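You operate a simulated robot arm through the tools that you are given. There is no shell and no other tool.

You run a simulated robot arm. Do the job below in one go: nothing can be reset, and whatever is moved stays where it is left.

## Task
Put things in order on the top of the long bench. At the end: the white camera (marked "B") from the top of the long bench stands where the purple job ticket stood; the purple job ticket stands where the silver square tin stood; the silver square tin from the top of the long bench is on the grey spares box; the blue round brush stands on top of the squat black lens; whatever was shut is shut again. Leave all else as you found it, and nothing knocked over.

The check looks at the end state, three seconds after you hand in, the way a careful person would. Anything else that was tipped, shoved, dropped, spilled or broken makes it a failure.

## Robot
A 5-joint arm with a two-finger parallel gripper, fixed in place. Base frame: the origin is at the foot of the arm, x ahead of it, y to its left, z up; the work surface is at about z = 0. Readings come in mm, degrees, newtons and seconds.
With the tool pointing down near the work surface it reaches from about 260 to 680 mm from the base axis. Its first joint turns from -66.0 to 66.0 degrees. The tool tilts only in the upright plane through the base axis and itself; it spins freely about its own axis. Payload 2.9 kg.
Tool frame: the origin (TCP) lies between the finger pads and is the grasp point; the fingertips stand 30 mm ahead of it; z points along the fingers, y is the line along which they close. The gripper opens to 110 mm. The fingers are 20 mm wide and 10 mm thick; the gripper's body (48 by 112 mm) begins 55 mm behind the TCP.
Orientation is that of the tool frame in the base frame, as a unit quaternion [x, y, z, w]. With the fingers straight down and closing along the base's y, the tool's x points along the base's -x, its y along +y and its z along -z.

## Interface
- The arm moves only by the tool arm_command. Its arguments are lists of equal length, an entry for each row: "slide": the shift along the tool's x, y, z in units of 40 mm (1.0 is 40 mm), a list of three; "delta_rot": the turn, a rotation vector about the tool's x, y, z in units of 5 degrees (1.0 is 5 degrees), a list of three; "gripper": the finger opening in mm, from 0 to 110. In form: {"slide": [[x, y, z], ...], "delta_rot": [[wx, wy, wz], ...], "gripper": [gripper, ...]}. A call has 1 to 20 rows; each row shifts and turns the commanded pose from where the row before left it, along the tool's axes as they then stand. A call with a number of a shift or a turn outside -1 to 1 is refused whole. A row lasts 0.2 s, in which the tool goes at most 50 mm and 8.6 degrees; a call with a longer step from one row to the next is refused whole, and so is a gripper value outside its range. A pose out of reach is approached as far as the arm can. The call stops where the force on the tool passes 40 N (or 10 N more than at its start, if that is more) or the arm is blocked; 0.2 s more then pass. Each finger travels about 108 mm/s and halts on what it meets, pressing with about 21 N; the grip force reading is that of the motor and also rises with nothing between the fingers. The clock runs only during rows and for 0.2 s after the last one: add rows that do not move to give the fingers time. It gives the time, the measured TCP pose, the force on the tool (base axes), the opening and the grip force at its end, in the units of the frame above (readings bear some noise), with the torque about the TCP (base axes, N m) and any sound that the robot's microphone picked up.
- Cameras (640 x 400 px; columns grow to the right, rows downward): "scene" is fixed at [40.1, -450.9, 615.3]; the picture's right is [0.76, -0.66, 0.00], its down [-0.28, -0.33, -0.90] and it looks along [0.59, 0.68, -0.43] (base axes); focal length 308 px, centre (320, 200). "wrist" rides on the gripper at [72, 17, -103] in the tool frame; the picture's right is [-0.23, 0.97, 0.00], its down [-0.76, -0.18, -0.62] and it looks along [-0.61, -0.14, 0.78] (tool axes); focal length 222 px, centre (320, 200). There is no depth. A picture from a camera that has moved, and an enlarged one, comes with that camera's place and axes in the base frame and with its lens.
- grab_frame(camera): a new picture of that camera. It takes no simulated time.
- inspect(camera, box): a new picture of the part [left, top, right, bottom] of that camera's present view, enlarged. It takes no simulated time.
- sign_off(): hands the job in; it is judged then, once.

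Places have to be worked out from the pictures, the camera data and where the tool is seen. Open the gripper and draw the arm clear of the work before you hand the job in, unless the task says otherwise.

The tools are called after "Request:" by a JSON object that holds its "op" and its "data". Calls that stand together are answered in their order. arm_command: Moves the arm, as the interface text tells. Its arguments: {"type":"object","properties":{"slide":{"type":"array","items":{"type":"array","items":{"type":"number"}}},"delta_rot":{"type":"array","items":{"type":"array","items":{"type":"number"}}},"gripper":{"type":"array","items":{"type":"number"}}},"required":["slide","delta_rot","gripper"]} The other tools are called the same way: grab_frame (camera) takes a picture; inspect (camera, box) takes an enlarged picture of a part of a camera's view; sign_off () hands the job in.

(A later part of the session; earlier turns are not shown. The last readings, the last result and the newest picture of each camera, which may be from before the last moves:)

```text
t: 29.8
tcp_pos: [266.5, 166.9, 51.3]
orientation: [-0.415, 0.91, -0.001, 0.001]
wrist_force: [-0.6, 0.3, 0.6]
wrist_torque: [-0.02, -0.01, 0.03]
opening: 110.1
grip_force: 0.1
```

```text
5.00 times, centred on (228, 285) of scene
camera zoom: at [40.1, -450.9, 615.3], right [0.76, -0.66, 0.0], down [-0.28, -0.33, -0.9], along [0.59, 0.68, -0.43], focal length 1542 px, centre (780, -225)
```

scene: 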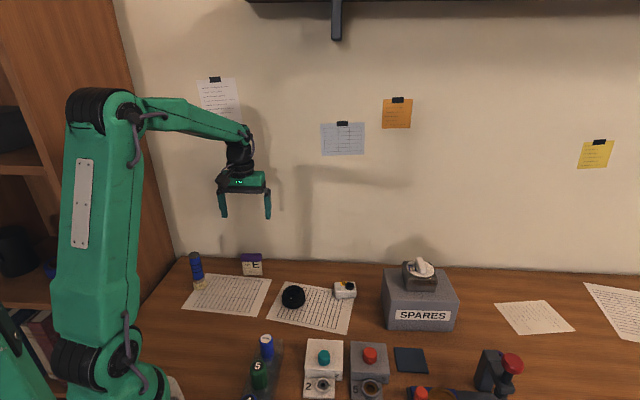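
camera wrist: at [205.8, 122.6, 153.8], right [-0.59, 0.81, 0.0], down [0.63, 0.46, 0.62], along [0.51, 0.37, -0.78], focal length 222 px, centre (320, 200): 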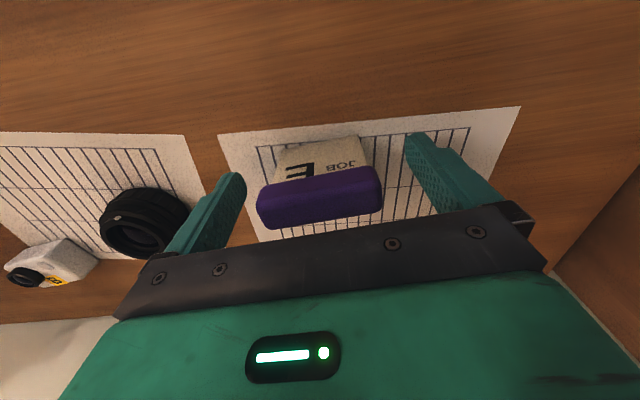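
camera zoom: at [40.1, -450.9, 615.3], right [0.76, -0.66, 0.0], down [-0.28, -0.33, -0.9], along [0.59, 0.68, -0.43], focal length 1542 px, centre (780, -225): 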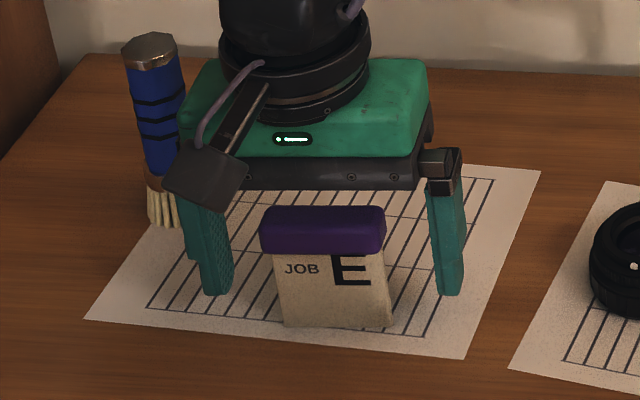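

The ticket stands upright on the tin's old place. I rise straight up and travel to above the white camera for measurement.

Request:
{"op": "arm_command", "data": {"slide": [[0, 0, -0.5], [0, 0, -0.9], [0, 0, -0.95], [0, 0, -0.95], [0, 0, -0.92], [-0.156, -0.85, 0], [-0.156, -0.85, 0], [-0.156, -0.85, 0], [-0.156, -0.85, 0], [-0.156, -0.85, 0], [-0.156, -0.85, 0], [-0.156, -0.85, 0], [-0.156, -0.85, 0], [-0.156, -0.85, 0], [0, 0, 0]], "delta_rot": [[0, 0, 0], [0, 0, 0], [0, 0, 0], [0, 0, 0], [0, 0, 0], [0, 0, 0], [0, 0, 0], [0, 0, 0], [0, 0, 0], [0, 0, 0], [0, 0, 0], [0, 0, 0], [0, 0, 0], [0, 0, 0], [0, 0, 0]], "gripper": [110, 110, 110, 110, 110, 110, 110, 110, 110, 110, 110, 110, 110, 110, 110]}}

Request:
{"op": "grab_frame", "data": {"camera": "wrist"}}

Request:
{"op": "grab_frame", "data": {"camera": "scene"}}

```text
t: 33.0
tcp_pos: [531.1, 8.5, 221.2]
orientation: [-0.414, 0.91, 0.0, 0.0]
wrist_force: [-0.1, -0.5, -0.2]
wrist_torque: [-0.02, 0.01, 0.02]
opening: 109.9
grip_force: 0.0
```

```text
taken
camera wrist: at [472.3, -34.4, 322.9], right [-0.59, 0.81, 0.0], down [0.63, 0.46, 0.62], along [0.5, 0.37, -0.78], focal length 222 px, centre (320, 200)
```

wrist: 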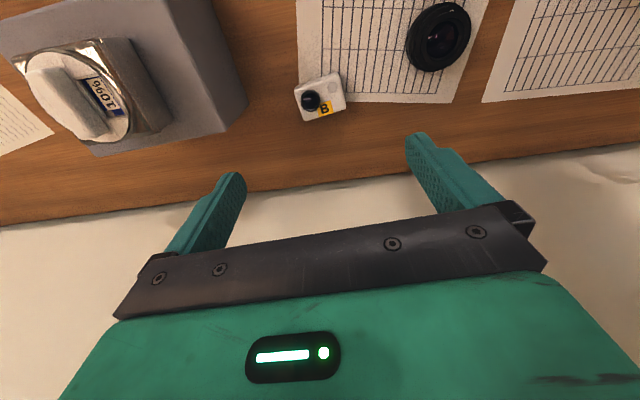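

```text
taken
```

scene: 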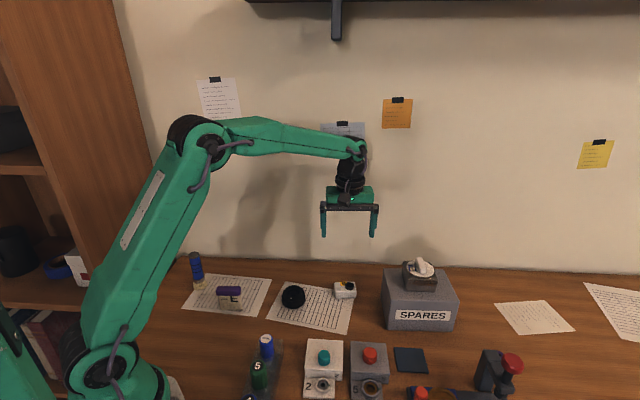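

Ticket is standing well. Enlarging the white camera and the lens from this viewpoint.

Request:
{"op": "inspect", "data": {"camera": "wrist", "box": [272, 55, 368, 135]}}

Request:
{"op": "inspect", "data": {"camera": "scene", "box": [325, 270, 365, 305]}}

Request:
{"op": "inspect", "data": {"camera": "scene", "box": [190, 245, 260, 320]}}

Request:
{"op": "inspect", "data": {"camera": "scene", "box": [270, 275, 318, 315]}}

```text
5.00 times, centred on (320, 95) of wrist
camera zoom: at [472.3, -34.4, 322.9], right [-0.59, 0.81, 0.0], down [0.63, 0.46, 0.62], along [0.5, 0.37, -0.78], focal length 1111 px, centre (320, 725)
```

zoom: 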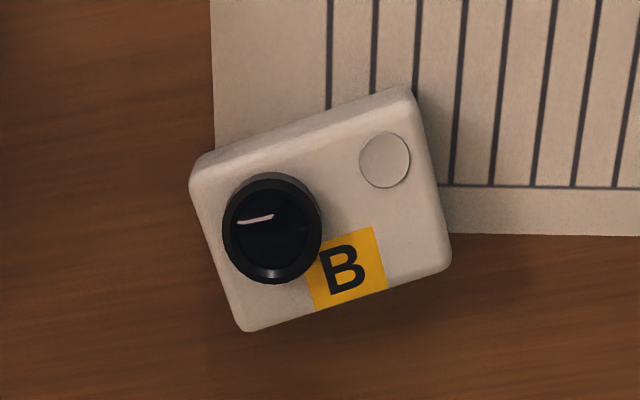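

```text
11.43 times, centred on (345, 288) of scene
camera zoom: at [40.1, -450.9, 615.3], right [0.76, -0.66, 0.0], down [-0.28, -0.33, -0.9], along [0.59, 0.68, -0.43], focal length 3524 px, centre (34, -800)
```

zoom: 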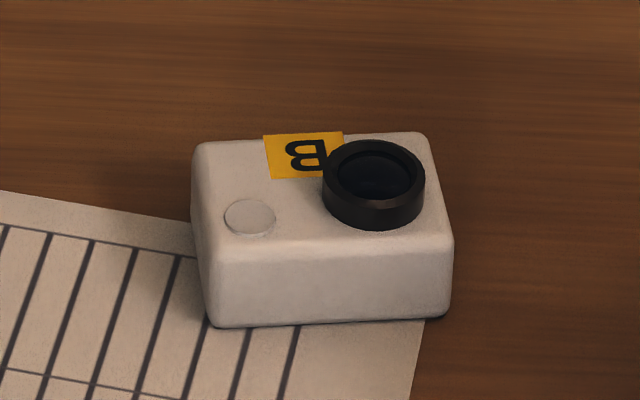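

```text
5.33 times, centred on (225, 282) of scene
camera zoom: at [40.1, -450.9, 615.3], right [0.76, -0.66, 0.0], down [-0.28, -0.33, -0.9], along [0.59, 0.68, -0.43], focal length 1645 px, centre (827, -240)
```

zoom: 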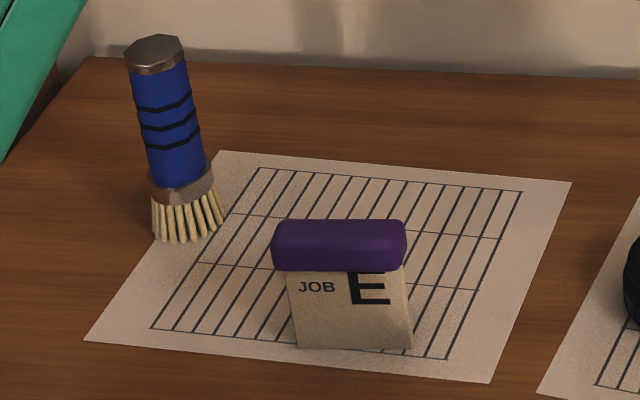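

```text
10.00 times, centred on (294, 295) of scene
camera zoom: at [40.1, -450.9, 615.3], right [0.76, -0.66, 0.0], down [-0.28, -0.33, -0.9], along [0.59, 0.68, -0.43], focal length 3084 px, centre (580, -750)
```

zoom: 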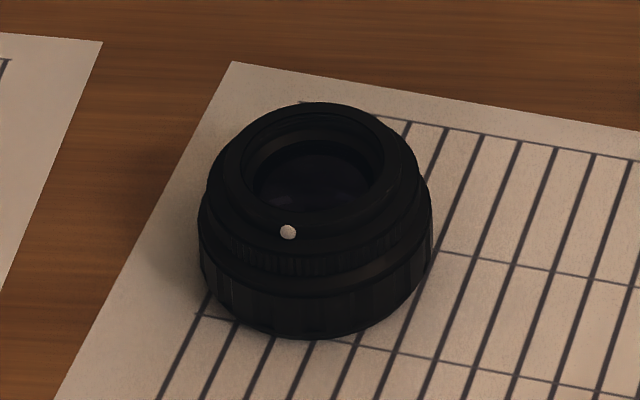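

The white camera is ~57×38 mm, body ~22 mm high, centre ≈(533,11.6), long axis at 143.6°. I align yaw (+4.6°) and come down to z≈75 to check.

Request:
{"op": "arm_command", "data": {"slide": [[-0.09, 0.015, 0.5], [0, 0, 0.9], [0, 0, 0.9], [0, 0, 0.8], [0, 0, 0.55], [0, 0, 0]], "delta_rot": [[0, 0, 0], [0, 0, -0.46], [0, 0, -0.46], [0, 0, 0], [0, 0, 0], [0, 0, 0]], "gripper": [110, 110, 110, 110, 110, 110]}}

Request:
{"op": "inspect", "data": {"camera": "wrist", "box": [224, 70, 432, 230]}}

Request:
{"op": "inspect", "data": {"camera": "scene", "box": [290, 215, 410, 315]}}

```text
t: 34.4
tcp_pos: [536.6, 8.4, 74.0]
orientation: [-0.452, 0.892, 0.0, 0.0]
wrist_force: [0.5, -1.2, 0.0]
wrist_torque: [0.02, 0.02, 0.02]
opening: 110.2
grip_force: 0.0
```

```text
2.50 times, centred on (328, 150) of wrist
camera zoom: at [479.4, -38.4, 176.1], right [-0.65, 0.76, 0.0], down [0.59, 0.51, 0.62], along [0.47, 0.4, -0.78], focal length 555 px, centre (300, 325)
```

zoom: 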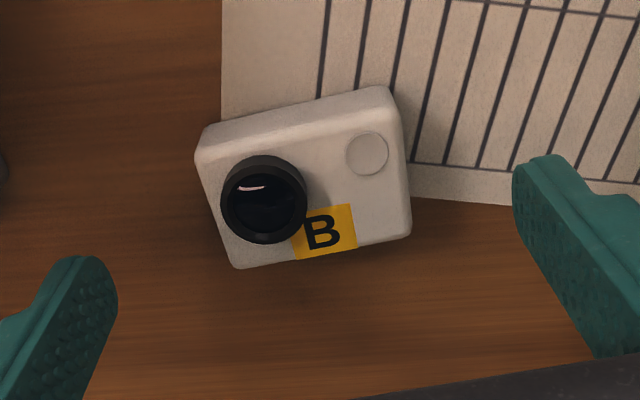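

```text
4.00 times, centred on (350, 265) of scene
camera zoom: at [40.1, -450.9, 615.3], right [0.76, -0.66, 0.0], down [-0.28, -0.33, -0.9], along [0.59, 0.68, -0.43], focal length 1234 px, centre (200, -60)
```

zoom: 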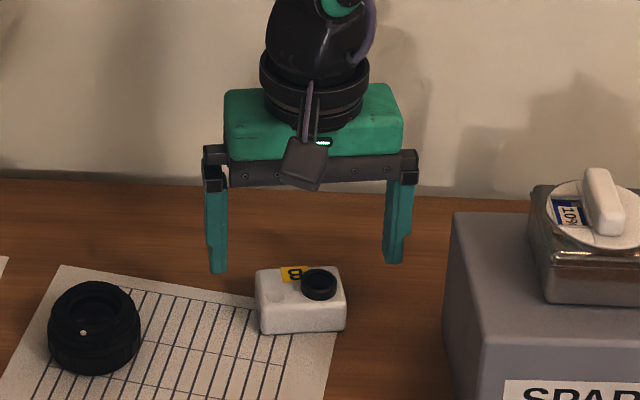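

The object sits ~5 mm toward tool +y of the axis; I correct that, descend to z≈34 (tips ~4 mm above the bench) and close gently.

Request:
{"op": "arm_command", "data": {"slide": [[0, 0.12, 0.4], [0, 0, 0.35], [0, 0, 0.25], [0, 0, 0], [0, 0, 0], [0, 0, 0], [0, 0, 0], [0, 0, 0], [0, 0, 0]], "delta_rot": [[0, 0, 0], [0, 0, 0], [0, 0, 0], [0, 0, 0], [0, 0, 0], [0, 0, 0], [0, 0, 0], [0, 0, 0], [0, 0, 0]], "gripper": [110, 110, 110, 100, 90, 80, 65, 50, 45]}}

Request:
{"op": "grab_frame", "data": {"camera": "wrist"}}

Request:
{"op": "inspect", "data": {"camera": "scene", "box": [290, 215, 410, 315]}}

```text
t: 36.4
tcp_pos: [532.4, 12.3, 33.7]
orientation: [-0.45, 0.893, 0.0, 0.0]
wrist_force: [-1.0, -0.4, 0.3]
wrist_torque: [-0.01, 0.0, 0.02]
opening: 59.4
grip_force: 21.0
```

```text
taken
camera wrist: at [475.4, -34.8, 136.1], right [-0.65, 0.76, 0.0], down [0.59, 0.51, 0.62], along [0.47, 0.4, -0.78], focal length 222 px, centre (320, 200)
```

wrist: 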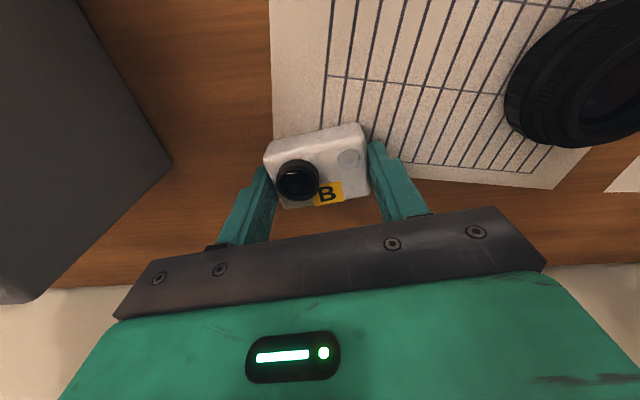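

```text
4.00 times, centred on (350, 265) of scene
camera zoom: at [40.1, -450.9, 615.3], right [0.76, -0.66, 0.0], down [-0.28, -0.33, -0.9], along [0.59, 0.68, -0.43], focal length 1234 px, centre (200, -60)
```

zoom: 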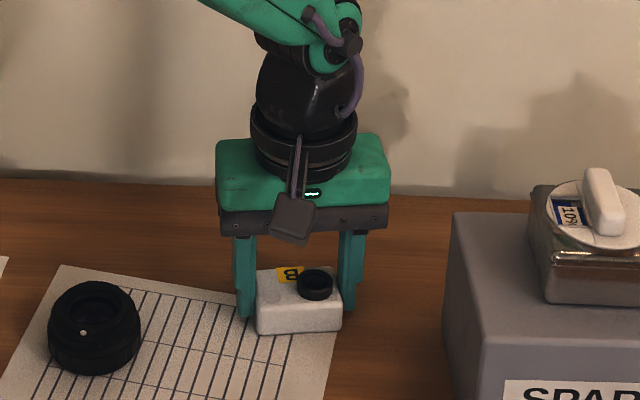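

Camera B is gripped (59 mm) by its ends. I lift ~106 mm and carry it over to the ticket's former spot (381,253), turning back to the ticket's angle.

Request:
{"op": "arm_command", "data": {"slide": [[0, 0, -0.2], [0, 0, -0.6], [0, 0, -0.9], [0, 0, -0.95], [-0.2, 0.5, 0], [-0.336, 0.827, 0], [-0.336, 0.827, 0], [-0.336, 0.827, 0], [-0.336, 0.827, 0], [-0.336, 0.827, 0], [-0.336, 0.827, 0], [-0.336, 0.827, 0], [-0.13, 0.33, 0], [0, 0, 0], [0, 0, 0], [0, 0, 0]], "delta_rot": [[0, 0, 0], [0, 0, 0], [0, 0, 0], [0, 0, 0], [0, 0, 0], [0, 0, 0], [0, 0, 0], [0, 0, 0], [0, 0, 0], [0, 0, 0], [0, 0, 0], [0, 0, 0], [0, 0, 0], [0, 0, 0.46], [0, 0, 0.46], [0, 0, 0]], "gripper": [45, 45, 45, 45, 45, 45, 45, 45, 45, 45, 45, 45, 45, 45, 45, 45]}}

Request:
{"op": "grab_frame", "data": {"camera": "wrist"}}

Request:
{"op": "inspect", "data": {"camera": "scene", "box": [180, 200, 320, 310]}}

```text
t: 39.8
tcp_pos: [382.2, 256.2, 141.2]
orientation: [-0.415, 0.91, 0.0, 0.0]
wrist_force: [0.1, 0.0, -1.1]
wrist_torque: [-0.03, -0.01, -0.04]
opening: 59.2
grip_force: 21.1
```

```text
taken
camera wrist: at [322.0, 213.1, 242.5], right [-0.59, 0.81, 0.0], down [0.63, 0.46, 0.62], along [0.51, 0.36, -0.78], focal length 222 px, centre (320, 200)
```

wrist: 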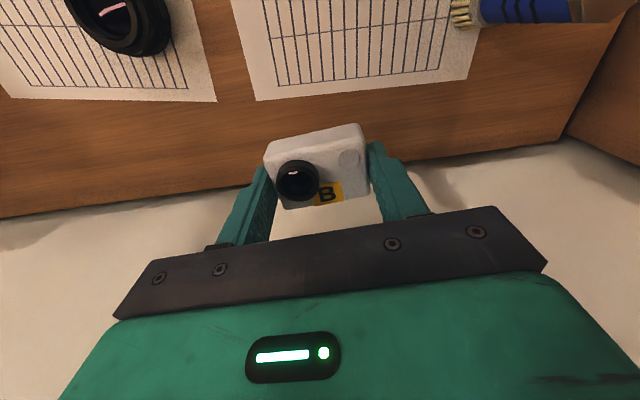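

```text
3.64 times, centred on (250, 255) of scene
camera zoom: at [40.1, -450.9, 615.3], right [0.76, -0.66, 0.0], down [-0.28, -0.33, -0.9], along [0.59, 0.68, -0.43], focal length 1121 px, centre (574, 0)
```

zoom: 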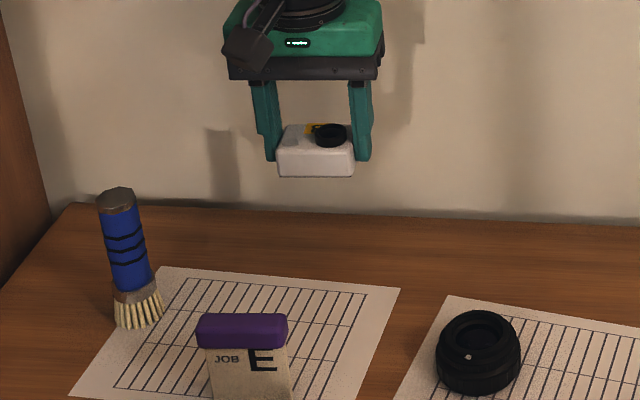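

Held level. I lower it towards the bench at the ticket's former place.

Request:
{"op": "arm_command", "data": {"slide": [[0, 0, 0.5], [0, 0, 0.8], [0, 0, 0.8], [0, 0, 0.43], [0, 0, 0.08], [0, 0, 0]], "delta_rot": [[0, 0, 0], [0, 0, 0], [0, 0, 0], [0, 0, 0], [0, 0, 0], [0, 0, 0]], "gripper": [45, 45, 45, 45, 45, 45]}}

Request:
{"op": "arm_command", "data": {"slide": [[0, 0, 0.03], [0, 0, 0]], "delta_rot": [[0, 0, 0], [0, 0, 0]], "gripper": [45, 45]}}

Request:
{"op": "inspect", "data": {"camera": "scene", "box": [200, 225, 300, 300]}}

```text
t: 41.2
tcp_pos: [381.8, 256.3, 37.3]
orientation: [-0.415, 0.91, 0.001, 0.0]
wrist_force: [0.0, 0.2, 0.2]
wrist_torque: [-0.01, -0.02, 0.03]
opening: 59.0
grip_force: 20.5
```

```text
t: 41.8
tcp_pos: [380.8, 257.2, 36.0]
orientation: [-0.415, 0.91, 0.0, 0.0]
wrist_force: [0.2, -0.5, -0.7]
wrist_torque: [-0.01, -0.01, 0.04]
opening: 59.4
grip_force: 21.2
```

```text
5.33 times, centred on (250, 262) of scene
camera zoom: at [40.1, -450.9, 615.3], right [0.76, -0.66, 0.0], down [-0.28, -0.33, -0.9], along [0.59, 0.68, -0.43], focal length 1645 px, centre (693, -133)
```

zoom: 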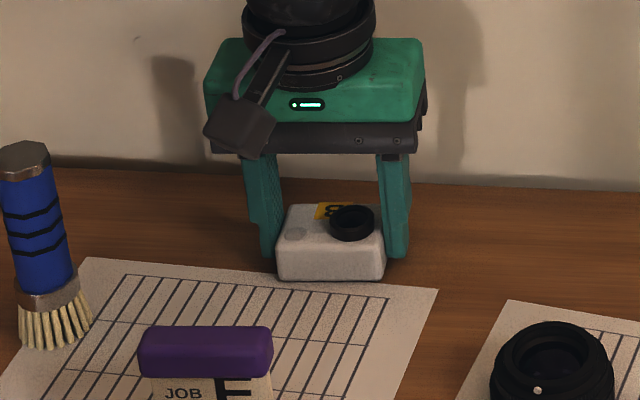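

The footprint centre computes to about (382,254), right on the ticket's old spot. Easing down the last couple of millimetres.

Request:
{"op": "arm_command", "data": {"slide": [[0, 0, 0.03], [0, 0, 0]], "delta_rot": [[0, 0, 0], [0, 0, 0]], "gripper": [45, 45]}}

Request:
{"op": "arm_command", "data": {"slide": [[0, 0, 0.025], [0, 0, 0]], "delta_rot": [[0, 0, 0], [0, 0, 0]], "gripper": [45, 45]}}

```text
t: 42.4
tcp_pos: [381.3, 256.5, 34.2]
orientation: [-0.415, 0.91, -0.001, 0.0]
wrist_force: [-0.6, -2.0, 3.9]
wrist_torque: [-0.03, 0.04, -0.03]
opening: 59.5
grip_force: 20.7
```

```text
t: 43.0
tcp_pos: [381.5, 256.8, 33.4]
orientation: [-0.415, 0.91, 0.0, 0.001]
wrist_force: [-8.6, 0.4, 20.6]
wrist_torque: [0.05, 0.27, 0.02]
opening: 59.7
grip_force: 21.0
```

Contact force confirms it is down. I relieve the push, open slowly, and check.

Request:
{"op": "arm_command", "data": {"slide": [[0, 0, -0.025], [0, 0, 0], [0, 0, 0], [0, 0, 0], [0, 0, 0], [0, 0, 0]], "delta_rot": [[0, 0, 0], [0, 0, 0], [0, 0, 0], [0, 0, 0], [0, 0, 0], [0, 0, 0]], "gripper": [45, 60, 68, 82, 100, 110]}}

Request:
{"op": "grab_frame", "data": {"camera": "wrist"}}

Request:
{"op": "inspect", "data": {"camera": "scene", "box": [180, 225, 320, 315]}}

```text
t: 44.4
tcp_pos: [381.4, 256.9, 34.2]
orientation: [-0.416, 0.909, 0.0, 0.0]
wrist_force: [-0.6, -0.3, 0.5]
wrist_torque: [-0.01, 0.03, 0.02]
opening: 109.9
grip_force: 0.0
```

```text
taken
camera wrist: at [321.4, 213.0, 136.0], right [-0.59, 0.81, 0.0], down [0.63, 0.46, 0.62], along [0.51, 0.37, -0.78], focal length 222 px, centre (320, 200)
```

wrist: 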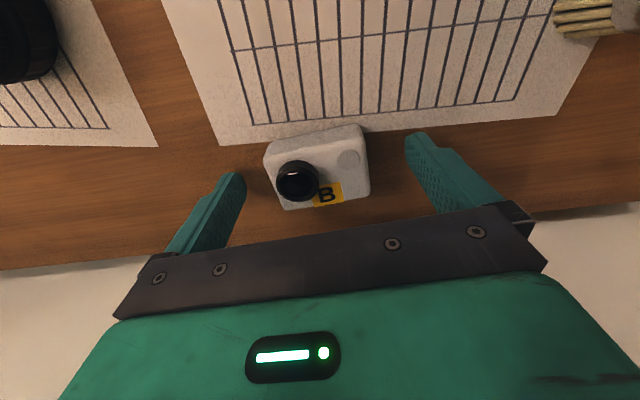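

```text
4.44 times, centred on (250, 270) of scene
camera zoom: at [40.1, -450.9, 615.3], right [0.76, -0.66, 0.0], down [-0.28, -0.33, -0.9], along [0.59, 0.68, -0.43], focal length 1371 px, centre (631, -111)
```

zoom: 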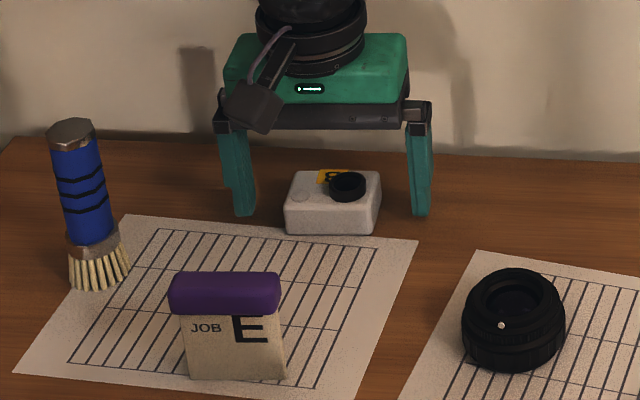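

Camera B stands where the ticket was. Now I rise to z≈230 and move above the brush (est. (237,306), ~110 mm tall).

Request:
{"op": "arm_command", "data": {"slide": [[0, 0, -0.5], [0, 0, -0.9], [0, 0, -0.95], [0, 0, -0.95], [0, 0, -0.95], [0, 0, -0.65], [0.288, 0.706, 0], [0.288, 0.706, 0], [0.288, 0.706, 0], [0.288, 0.706, 0], [0.288, 0.706, 0], [0, 0, 0]], "delta_rot": [[0, 0, 0], [0, 0, 0], [0, 0, 0], [0, 0, 0], [0, 0, 0], [0, 0, 0], [0, 0, 0], [0, 0, 0], [0, 0, 0], [0, 0, 0], [0, 0, 0], [0, 0, 0]], "gripper": [110, 110, 110, 110, 110, 110, 110, 110, 110, 110, 110, 110]}}

Request:
{"op": "grab_frame", "data": {"camera": "wrist"}}

Request:
{"op": "grab_frame", "data": {"camera": "scene"}}

```text
t: 47.0
tcp_pos: [239.9, 305.5, 228.8]
orientation: [-0.415, 0.91, 0.0, -0.001]
wrist_force: [-0.3, -0.3, 0.1]
wrist_torque: [0.05, 0.02, -0.01]
opening: 109.9
grip_force: 0.0
```

```text
taken
camera wrist: at [178.3, 262.2, 330.8], right [-0.59, 0.81, 0.0], down [0.63, 0.46, 0.62], along [0.51, 0.36, -0.78], focal length 222 px, centre (320, 200)
```

wrist: 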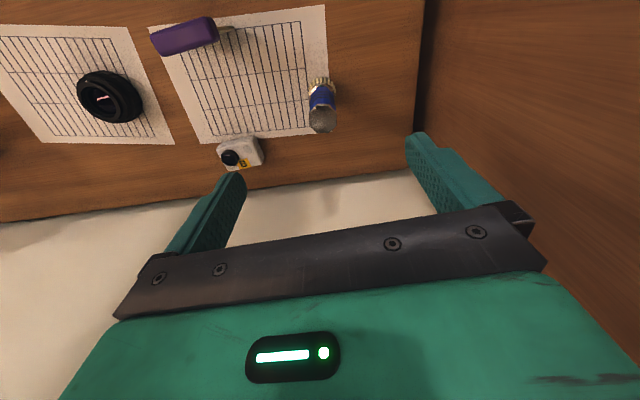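

```text
taken
```

scene: 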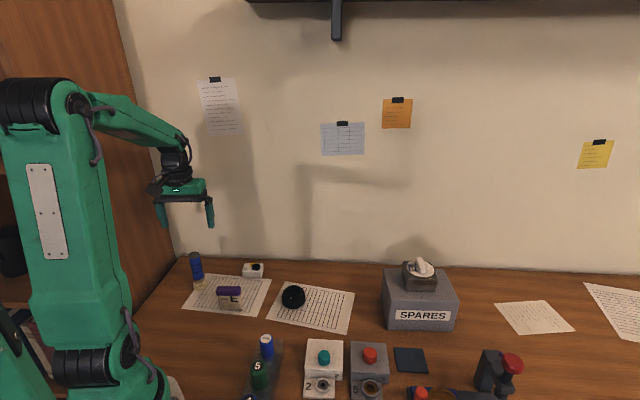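

I zoom on the brush and the lens from here to fix their positions.

Request:
{"op": "inspect", "data": {"camera": "wrist", "box": [290, 60, 354, 140]}}

Request:
{"op": "inspect", "data": {"camera": "wrist", "box": [62, 55, 158, 135]}}

Request:
{"op": "inspect", "data": {"camera": "scene", "box": [176, 244, 216, 300]}}

```text
5.00 times, centred on (322, 100) of wrist
camera zoom: at [178.3, 262.2, 330.8], right [-0.59, 0.81, 0.0], down [0.63, 0.46, 0.62], along [0.51, 0.36, -0.78], focal length 1111 px, centre (310, 700)
```

zoom: 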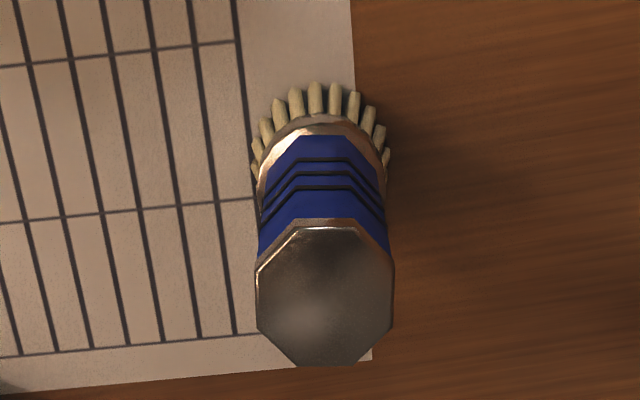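

```text
5.00 times, centred on (110, 95) of wrist
camera zoom: at [178.3, 262.2, 330.8], right [-0.59, 0.81, 0.0], down [0.63, 0.46, 0.62], along [0.51, 0.36, -0.78], focal length 1111 px, centre (1370, 725)
```

zoom: 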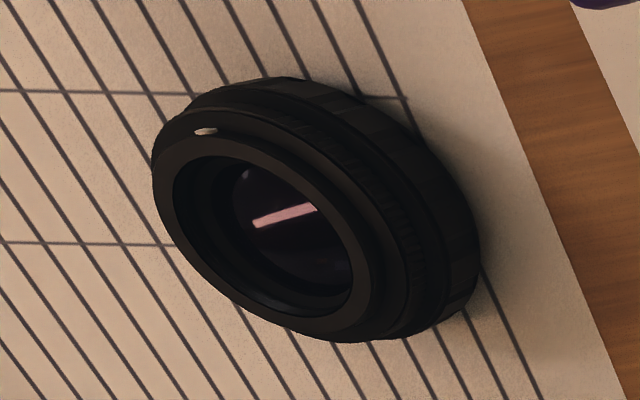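

```text
7.14 times, centred on (196, 272) of scene
camera zoom: at [40.1, -450.9, 615.3], right [0.76, -0.66, 0.0], down [-0.28, -0.33, -0.9], along [0.59, 0.68, -0.43], focal length 2203 px, centre (1206, -314)
```

zoom: 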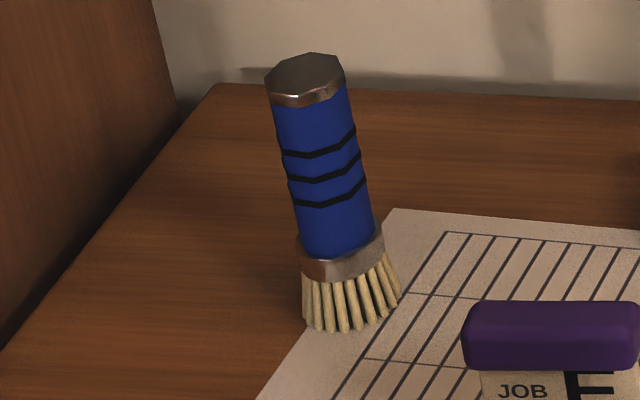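

Brush top centre is at (237.8,306.6), octagonal handle ~27 mm with flats facing 126°. I turn the gripper −13° to meet the flats and come down to z≈150 to check alignment.

Request:
{"op": "arm_command", "data": {"slide": [[0.02, 0.06, 0.5], [0, 0, 0.6], [0, 0, 0.6], [0, 0, 0.27], [0, 0, 0]], "delta_rot": [[0, 0, 0], [0, 0, 0.9], [0, 0, 0.9], [0, 0, 0.8], [0, 0, 0]], "gripper": [110, 110, 110, 110, 110]}}

Request:
{"op": "grab_frame", "data": {"camera": "wrist"}}

Request:
{"op": "inspect", "data": {"camera": "scene", "box": [150, 190, 270, 300]}}

```text
t: 48.2
tcp_pos: [235.7, 306.0, 150.6]
orientation: [-0.308, 0.951, 0.0, 0.0]
wrist_force: [0.4, -0.4, 0.6]
wrist_torque: [0.01, 0.05, -0.01]
opening: 110.0
grip_force: 0.0
```

```text
taken
camera wrist: at [167.3, 277.8, 252.1], right [-0.39, 0.92, 0.0], down [0.72, 0.3, 0.62], along [0.57, 0.24, -0.78], focal length 222 px, centre (320, 200)
```

wrist: 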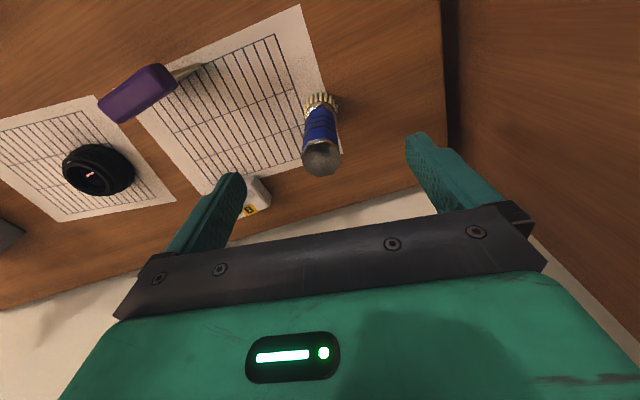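

```text
3.64 times, centred on (210, 245) of scene
camera zoom: at [40.1, -450.9, 615.3], right [0.76, -0.66, 0.0], down [-0.28, -0.33, -0.9], along [0.59, 0.68, -0.43], focal length 1121 px, centre (720, 36)
```

zoom: 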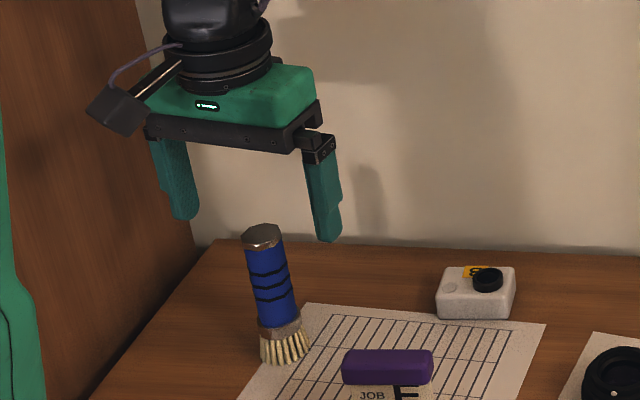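

The brush top is right on the tool axis. I descend to z≈72 (tips just above the ferrule) and close gradually.

Request:
{"op": "arm_command", "data": {"slide": [[0, 0, 0.5], [0, 0, 0.6], [0, 0, 0.5], [0, 0, 0.36], [0, 0, 0], [0, 0, 0], [0, 0, 0], [0, 0, 0], [0, 0, 0], [0, 0, 0], [0, 0, 0], [0, 0, 0]], "delta_rot": [[0, 0, 0], [0, 0, 0], [0, 0, 0], [0, 0, 0], [0, 0, 0], [0, 0, 0], [0, 0, 0], [0, 0, 0], [0, 0, 0], [0, 0, 0], [0, 0, 0], [0, 0, 0]], "gripper": [110, 110, 110, 110, 95, 80, 65, 50, 40, 34, 28, 15]}}

Request:
{"op": "grab_frame", "data": {"camera": "wrist"}}

Request:
{"op": "inspect", "data": {"camera": "scene", "box": [150, 200, 260, 300]}}

```text
t: 50.8
tcp_pos: [235.3, 306.6, 72.5]
orientation: [-0.309, 0.951, 0.0, 0.0]
wrist_force: [0.8, -0.9, -0.3]
wrist_torque: [-0.02, 0.03, 0.05]
opening: 27.5
grip_force: 20.4
```

```text
taken
camera wrist: at [166.7, 278.6, 174.1], right [-0.39, 0.92, 0.0], down [0.72, 0.3, 0.62], along [0.57, 0.24, -0.78], focal length 222 px, centre (320, 200)
```

wrist: 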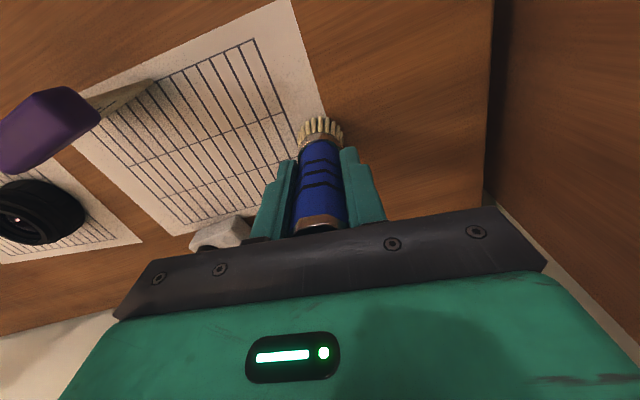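

```text
4.00 times, centred on (205, 250) of scene
camera zoom: at [40.1, -450.9, 615.3], right [0.76, -0.66, 0.0], down [-0.28, -0.33, -0.9], along [0.59, 0.68, -0.43], focal length 1234 px, centre (780, 0)
```

zoom: 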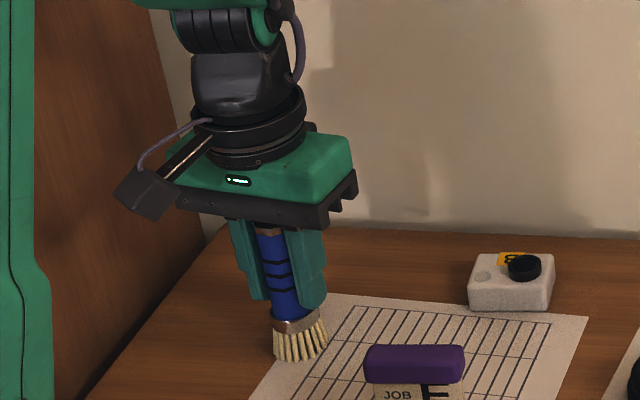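

Brush is gripped firmly (27.5 mm). I lift 125 mm and carry it over the lens, which I now triangulate at about (408,81), top ≈35 mm high.

Request:
{"op": "arm_command", "data": {"slide": [[0, 0, -0.2], [0, 0, -0.5], [0, 0, -0.8], [0, 0, -0.85], [0, 0, -0.775], [-0.016, -0.5, 0], [-0.018, -0.75, 0], [-0.018, -0.75, 0], [-0.018, -0.75, 0], [-0.018, -0.75, 0], [-0.018, -0.75, 0], [-0.018, -0.75, 0], [-0.018, -0.75, 0], [-0.018, -0.75, 0], [0, -0.6, 0], [0, 0, 0]], "delta_rot": [[0, 0, 0], [0, 0, 0], [0, 0, 0], [0, 0, 0], [0, 0, 0], [0, 0, 0], [0, 0, 0], [0, 0, 0], [0, 0, 0], [0, 0, 0], [0, 0, 0], [0, 0, 0], [0, 0, 0], [0, 0, 0], [0, 0, 0], [0, 0, 0]], "gripper": [15, 15, 15, 15, 15, 15, 15, 15, 15, 15, 15, 15, 15, 15, 15, 15]}}

Request:
{"op": "grab_frame", "data": {"camera": "wrist"}}

Request:
{"op": "inspect", "data": {"camera": "scene", "box": [230, 180, 370, 320]}}

```text
t: 54.2
tcp_pos: [407.7, 80.1, 199.4]
orientation: [-0.309, 0.951, 0.0, 0.0]
wrist_force: [0.5, -2.1, -1.9]
wrist_torque: [-0.01, -0.03, 0.03]
opening: 27.5
grip_force: 21.4
```

```text
taken
camera wrist: at [339.0, 51.1, 300.1], right [-0.39, 0.92, 0.0], down [0.72, 0.3, 0.62], along [0.57, 0.24, -0.78], focal length 222 px, centre (320, 200)
```

wrist: 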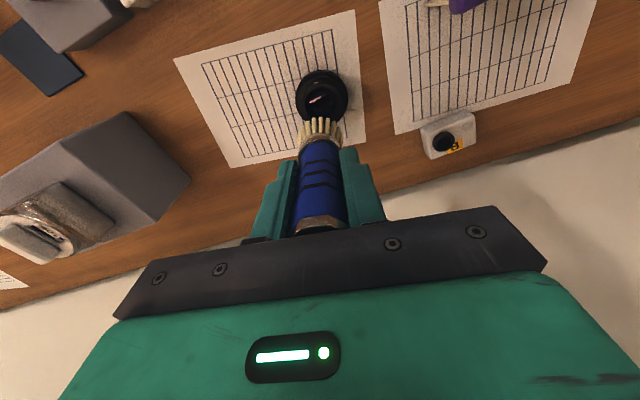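

```text
2.86 times, centred on (300, 250) of scene
camera zoom: at [40.1, -450.9, 615.3], right [0.76, -0.66, 0.0], down [-0.28, -0.33, -0.9], along [0.59, 0.68, -0.43], focal length 881 px, centre (377, 57)
```

zoom: 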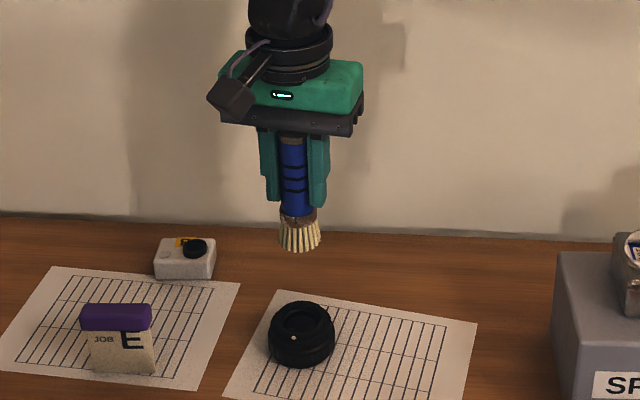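

Alignment looks close. I zoom on the lens and brush tip from both cameras to refine.

Request:
{"op": "inspect", "data": {"camera": "wrist", "box": [280, 55, 368, 165]}}

Request:
{"op": "inspect", "data": {"camera": "scene", "box": [270, 240, 326, 315]}}

```text
3.64 times, centred on (324, 110) of wrist
camera zoom: at [339.0, 51.1, 300.1], right [-0.39, 0.92, 0.0], down [0.72, 0.3, 0.62], along [0.57, 0.24, -0.78], focal length 808 px, centre (306, 527)
```

zoom: 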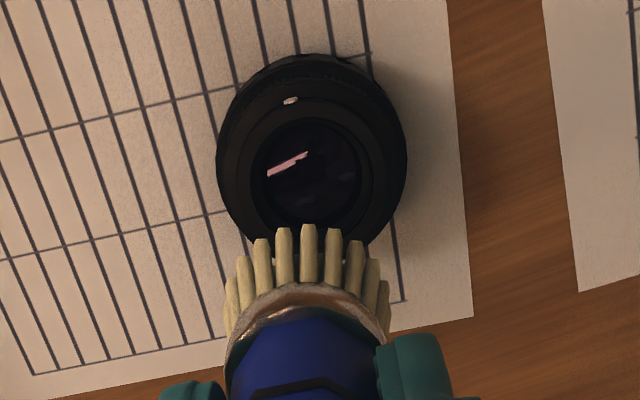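

```text
5.33 times, centred on (298, 278) of scene
camera zoom: at [40.1, -450.9, 615.3], right [0.76, -0.66, 0.0], down [-0.28, -0.33, -0.9], along [0.59, 0.68, -0.43], focal length 1645 px, centre (437, -213)
```

zoom: 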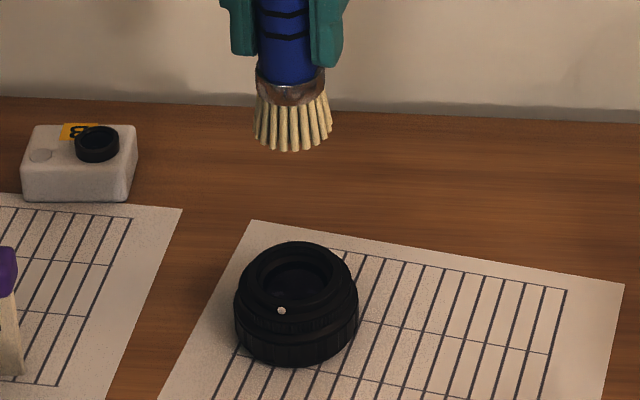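

Brush tuft is on the tool axis; the lens centre appears ~2 mm toward tool +y and 0–4 mm toward tool +x. I apply a (2,2) mm correction and lower until the bristles are ~12 mm above the lens for a close comparison.

Request:
{"op": "arm_command", "data": {"slide": [[0.05, 0.05, 0.5], [0, 0, 0.7], [0, 0, 0.5], [0, 0, 0.2], [0, 0, 0]], "delta_rot": [[0, 0, 0], [0, 0, 0], [0, 0, 0], [0, 0, 0], [0, 0, 0]], "gripper": [15, 15, 15, 15, 15]}}

Request:
{"op": "inspect", "data": {"camera": "wrist", "box": [264, 65, 376, 165]}}

Request:
{"op": "inspect", "data": {"camera": "scene", "box": [270, 250, 326, 315]}}

```text
t: 55.4
tcp_pos: [406.5, 82.0, 122.6]
orientation: [-0.309, 0.951, 0.0, 0.0]
wrist_force: [-0.3, 0.5, -1.2]
wrist_torque: [0.02, -0.01, 0.02]
opening: 27.4
grip_force: 20.8
```

```text
4.00 times, centred on (320, 115) of wrist
camera zoom: at [337.3, 52.3, 224.8], right [-0.39, 0.92, 0.0], down [0.72, 0.3, 0.62], along [0.57, 0.24, -0.78], focal length 888 px, centre (320, 540)
```

zoom: 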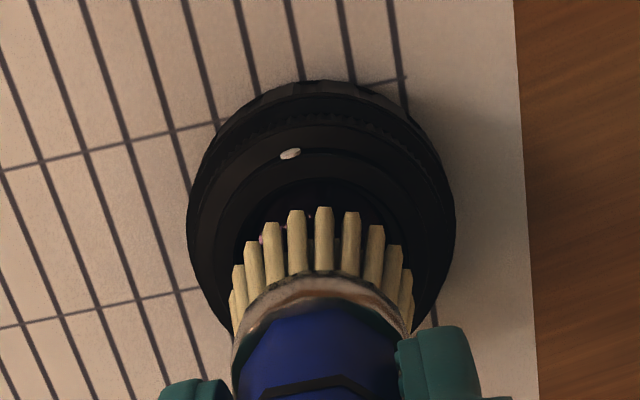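

```text
6.15 times, centred on (298, 282) of scene
camera zoom: at [40.1, -450.9, 615.3], right [0.76, -0.66, 0.0], down [-0.28, -0.33, -0.9], along [0.59, 0.68, -0.43], focal length 1898 px, centre (455, -308)
```

zoom: 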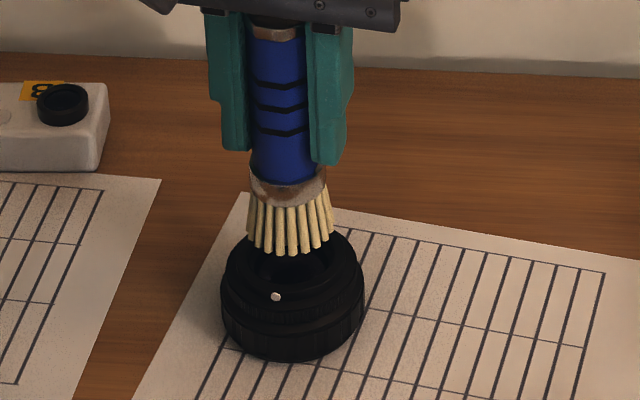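

Lateral alignment is good in both views. I zoom tighter on the rim to judge the forward offset.

Request:
{"op": "inspect", "data": {"camera": "scene", "box": [278, 276, 310, 306]}}

Request:
{"op": "inspect", "data": {"camera": "wrist", "box": [296, 80, 352, 130]}}

```text
13.33 times, centred on (294, 291) of scene
camera zoom: at [40.1, -450.9, 615.3], right [0.76, -0.66, 0.0], down [-0.28, -0.33, -0.9], along [0.59, 0.68, -0.43], focal length 4112 px, centre (667, -1013)
```

zoom: 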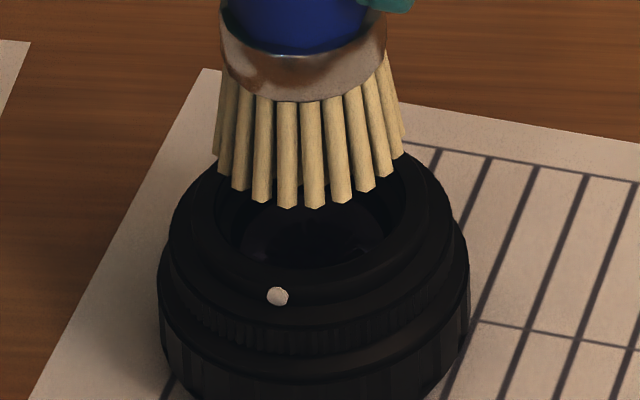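

```text
8.00 times, centred on (324, 105) of wrist
camera zoom: at [337.3, 52.3, 224.8], right [-0.39, 0.92, 0.0], down [0.72, 0.3, 0.62], along [0.57, 0.24, -0.78], focal length 1777 px, centre (288, 960)
```

zoom: 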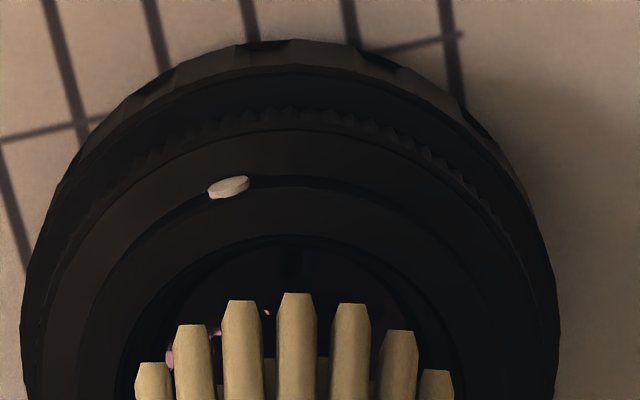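

The tuft and the lens opening are concentric within ~1.5 mm. I nudge 1 mm toward tool +x and lower in small steps, watching force.

Request:
{"op": "arm_command", "data": {"slide": [[0.025, 0, 0.12], [0, 0, 0.06], [0, 0, 0]], "delta_rot": [[0, 0, 0], [0, 0, 0], [0, 0, 0]], "gripper": [15, 15, 15]}}

Request:
{"op": "arm_command", "data": {"slide": [[0, 0, 0.04], [0, 0, 0]], "delta_rot": [[0, 0, 0], [0, 0, 0]], "gripper": [15, 15]}}

Request:
{"op": "arm_command", "data": {"slide": [[0, 0, 0.03], [0, 0, 0]], "delta_rot": [[0, 0, 0], [0, 0, 0]], "gripper": [15, 15]}}

Request:
{"op": "inspect", "data": {"camera": "scene", "box": [270, 250, 326, 315]}}

```text
t: 56.2
tcp_pos: [405.4, 80.5, 115.8]
orientation: [-0.309, 0.951, 0.0, -0.001]
wrist_force: [0.5, 0.0, -0.5]
wrist_torque: [0.0, -0.03, -0.05]
opening: 27.2
grip_force: 21.1
```

```text
t: 56.8
tcp_pos: [405.5, 79.6, 115.2]
orientation: [-0.309, 0.951, 0.0, 0.0]
wrist_force: [0.1, -0.2, -0.7]
wrist_torque: [-0.02, -0.03, 0.01]
opening: 27.5
grip_force: 20.8
```

```text
t: 57.4
tcp_pos: [404.3, 79.7, 112.6]
orientation: [-0.309, 0.951, 0.001, 0.0]
wrist_force: [-0.9, -0.2, -0.3]
wrist_torque: [-0.02, -0.02, 0.02]
opening: 27.3
grip_force: 20.8
```

```text
6.15 times, centred on (298, 282) of scene
camera zoom: at [40.1, -450.9, 615.3], right [0.76, -0.66, 0.0], down [-0.28, -0.33, -0.9], along [0.59, 0.68, -0.43], focal length 1898 px, centre (455, -308)
```

zoom: 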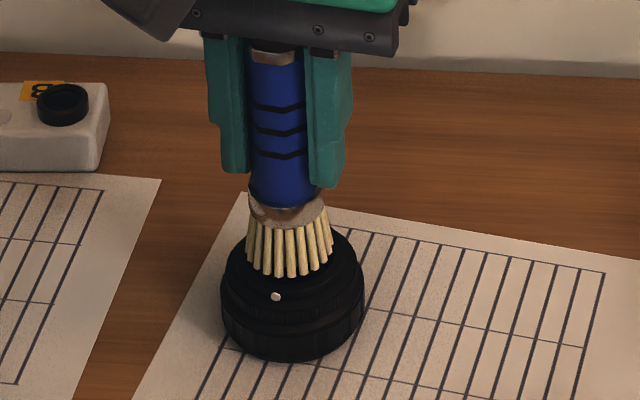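

No contact yet at 112.6; continuing in ~1 mm steps with a zoomed look.

Request:
{"op": "arm_command", "data": {"slide": [[0, 0, 0.03], [0, 0, 0]], "delta_rot": [[0, 0, 0], [0, 0, 0]], "gripper": [15, 15]}}

Request:
{"op": "arm_command", "data": {"slide": [[0, 0, 0.025], [0, 0, 0]], "delta_rot": [[0, 0, 0], [0, 0, 0]], "gripper": [15, 15]}}

Request:
{"op": "inspect", "data": {"camera": "scene", "box": [278, 270, 310, 306]}}

Request:
{"op": "inspect", "data": {"camera": "wrist", "box": [280, 70, 368, 150]}}

```text
t: 58.0
tcp_pos: [403.9, 80.7, 111.1]
orientation: [-0.309, 0.951, 0.001, 0.0]
wrist_force: [-0.4, -0.4, -0.3]
wrist_torque: [-0.02, 0.04, 0.01]
opening: 27.3
grip_force: 21.1
```

```text
t: 58.6
tcp_pos: [404.6, 79.6, 111.9]
orientation: [-0.309, 0.951, 0.0, 0.0]
wrist_force: [0.6, -0.7, -0.1]
wrist_torque: [0.0, 0.0, -0.03]
opening: 27.2
grip_force: 21.0
```

```text
11.11 times, centred on (294, 288) of scene
camera zoom: at [40.1, -450.9, 615.3], right [0.76, -0.66, 0.0], down [-0.28, -0.33, -0.9], along [0.59, 0.68, -0.43], focal length 3426 px, centre (609, -778)
```

zoom: 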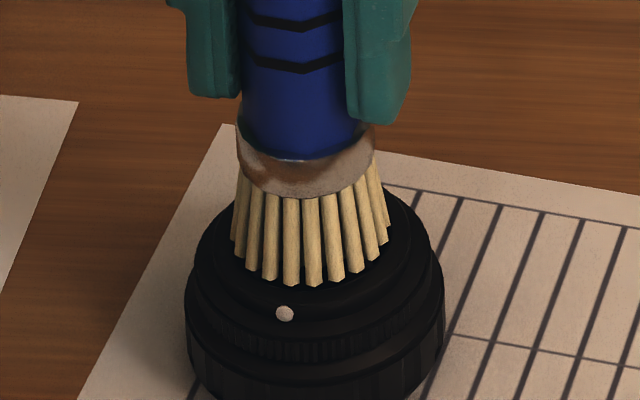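

```text
5.00 times, centred on (324, 110) of wrist
camera zoom: at [335.8, 51.3, 212.2], right [-0.39, 0.92, 0.0], down [0.72, 0.3, 0.62], along [0.57, 0.24, -0.78], focal length 1111 px, centre (300, 650)
```

zoom: 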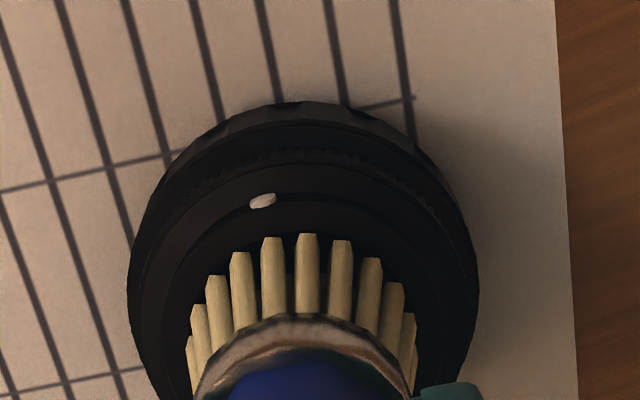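

Tuft is concentric and slightly wider than the opening. I keep easing down to contact.

Request:
{"op": "arm_command", "data": {"slide": [[0, 0, 0.025], [0, 0, 0]], "delta_rot": [[0, 0, 0], [0, 0, 0]], "gripper": [15, 15]}}

Request:
{"op": "arm_command", "data": {"slide": [[0, 0, 0.025], [0, 0, 0]], "delta_rot": [[0, 0, 0], [0, 0, 0]], "gripper": [15, 15]}}

```text
t: 59.2
tcp_pos: [403.7, 79.7, 109.1]
orientation: [-0.309, 0.951, 0.0, 0.0]
wrist_force: [0.0, 0.0, -1.7]
wrist_torque: [-0.01, -0.01, -0.02]
opening: 27.3
grip_force: 20.5
```

```text
t: 59.8
tcp_pos: [404.5, 79.2, 108.3]
orientation: [-0.31, 0.951, 0.0, 0.0]
wrist_force: [-2.1, -2.0, 10.1]
wrist_torque: [-0.12, 0.16, 0.02]
opening: 27.3
grip_force: 21.7
```

Contact at z≈108.4 (10 N), i.e. on the lens rim at ~36 mm. Checking both views before releasing.

Request:
{"op": "inspect", "data": {"camera": "scene", "box": [270, 250, 326, 315]}}

Request:
{"op": "inspect", "data": {"camera": "wrist", "box": [280, 70, 368, 150]}}

```text
6.15 times, centred on (298, 282) of scene
camera zoom: at [40.0, -450.9, 615.3], right [0.76, -0.66, 0.0], down [-0.28, -0.33, -0.9], along [0.59, 0.68, -0.43], focal length 1898 px, centre (455, -308)
```

zoom: 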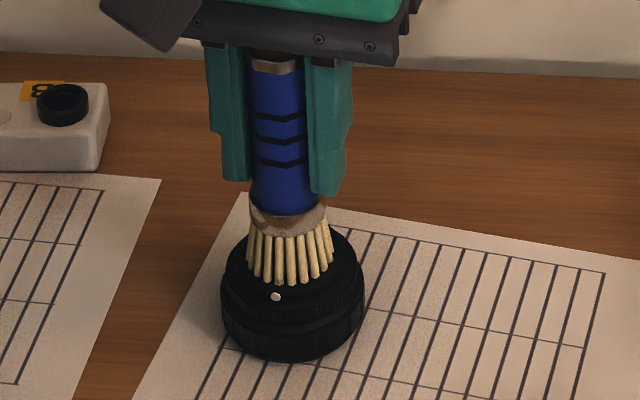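

```text
5.00 times, centred on (324, 110) of wrist
camera zoom: at [335.4, 51.2, 210.0], right [-0.39, 0.92, 0.0], down [0.72, 0.3, 0.62], along [0.58, 0.24, -0.78], focal length 1111 px, centre (300, 650)
```

zoom: 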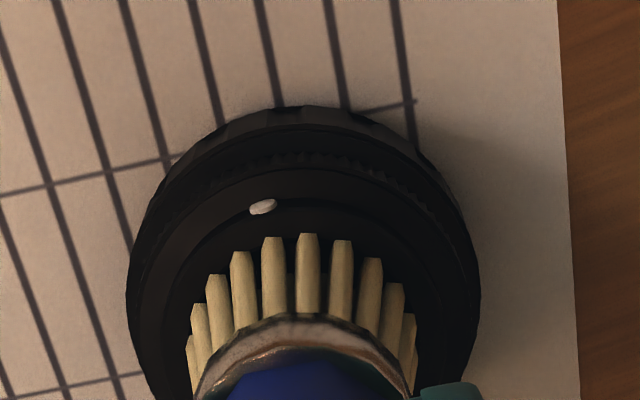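

Concentric and seated. I relieve the push and open the fingers slowly so the brush isn't dragged.

Request:
{"op": "arm_command", "data": {"slide": [[0, 0, -0.02], [0, 0, 0], [0, 0, 0], [0, 0, 0], [0, 0, 0], [0, 0, 0], [0, 0, 0]], "delta_rot": [[0, 0, 0], [0, 0, 0], [0, 0, 0], [0, 0, 0], [0, 0, 0], [0, 0, 0], [0, 0, 0]], "gripper": [15, 24, 28, 32, 38, 46, 56]}}

Request:
{"op": "inspect", "data": {"camera": "scene", "box": [260, 220, 340, 315]}}

Request:
{"op": "grab_frame", "data": {"camera": "wrist"}}

```text
t: 61.4
tcp_pos: [405.5, 78.5, 108.8]
orientation: [-0.309, 0.951, 0.0, 0.0]
wrist_force: [-0.5, -0.3, -0.1]
wrist_torque: [0.0, 0.01, 0.01]
opening: 55.9
grip_force: 0.0
```

```text
4.21 times, centred on (300, 268) of scene
camera zoom: at [40.1, -450.9, 615.3], right [0.76, -0.66, 0.0], down [-0.28, -0.33, -0.9], along [0.59, 0.68, -0.43], focal length 1298 px, centre (404, -84)
```

zoom: 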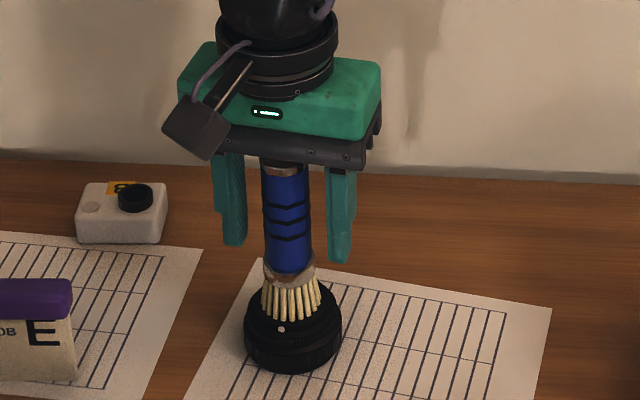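

```text
taken
camera wrist: at [335.8, 51.0, 210.6], right [-0.39, 0.92, 0.0], down [0.72, 0.3, 0.62], along [0.57, 0.24, -0.78], focal length 222 px, centre (320, 200)
```

wrist: 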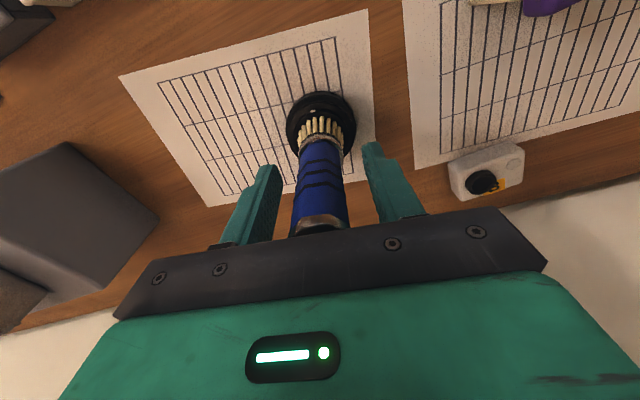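

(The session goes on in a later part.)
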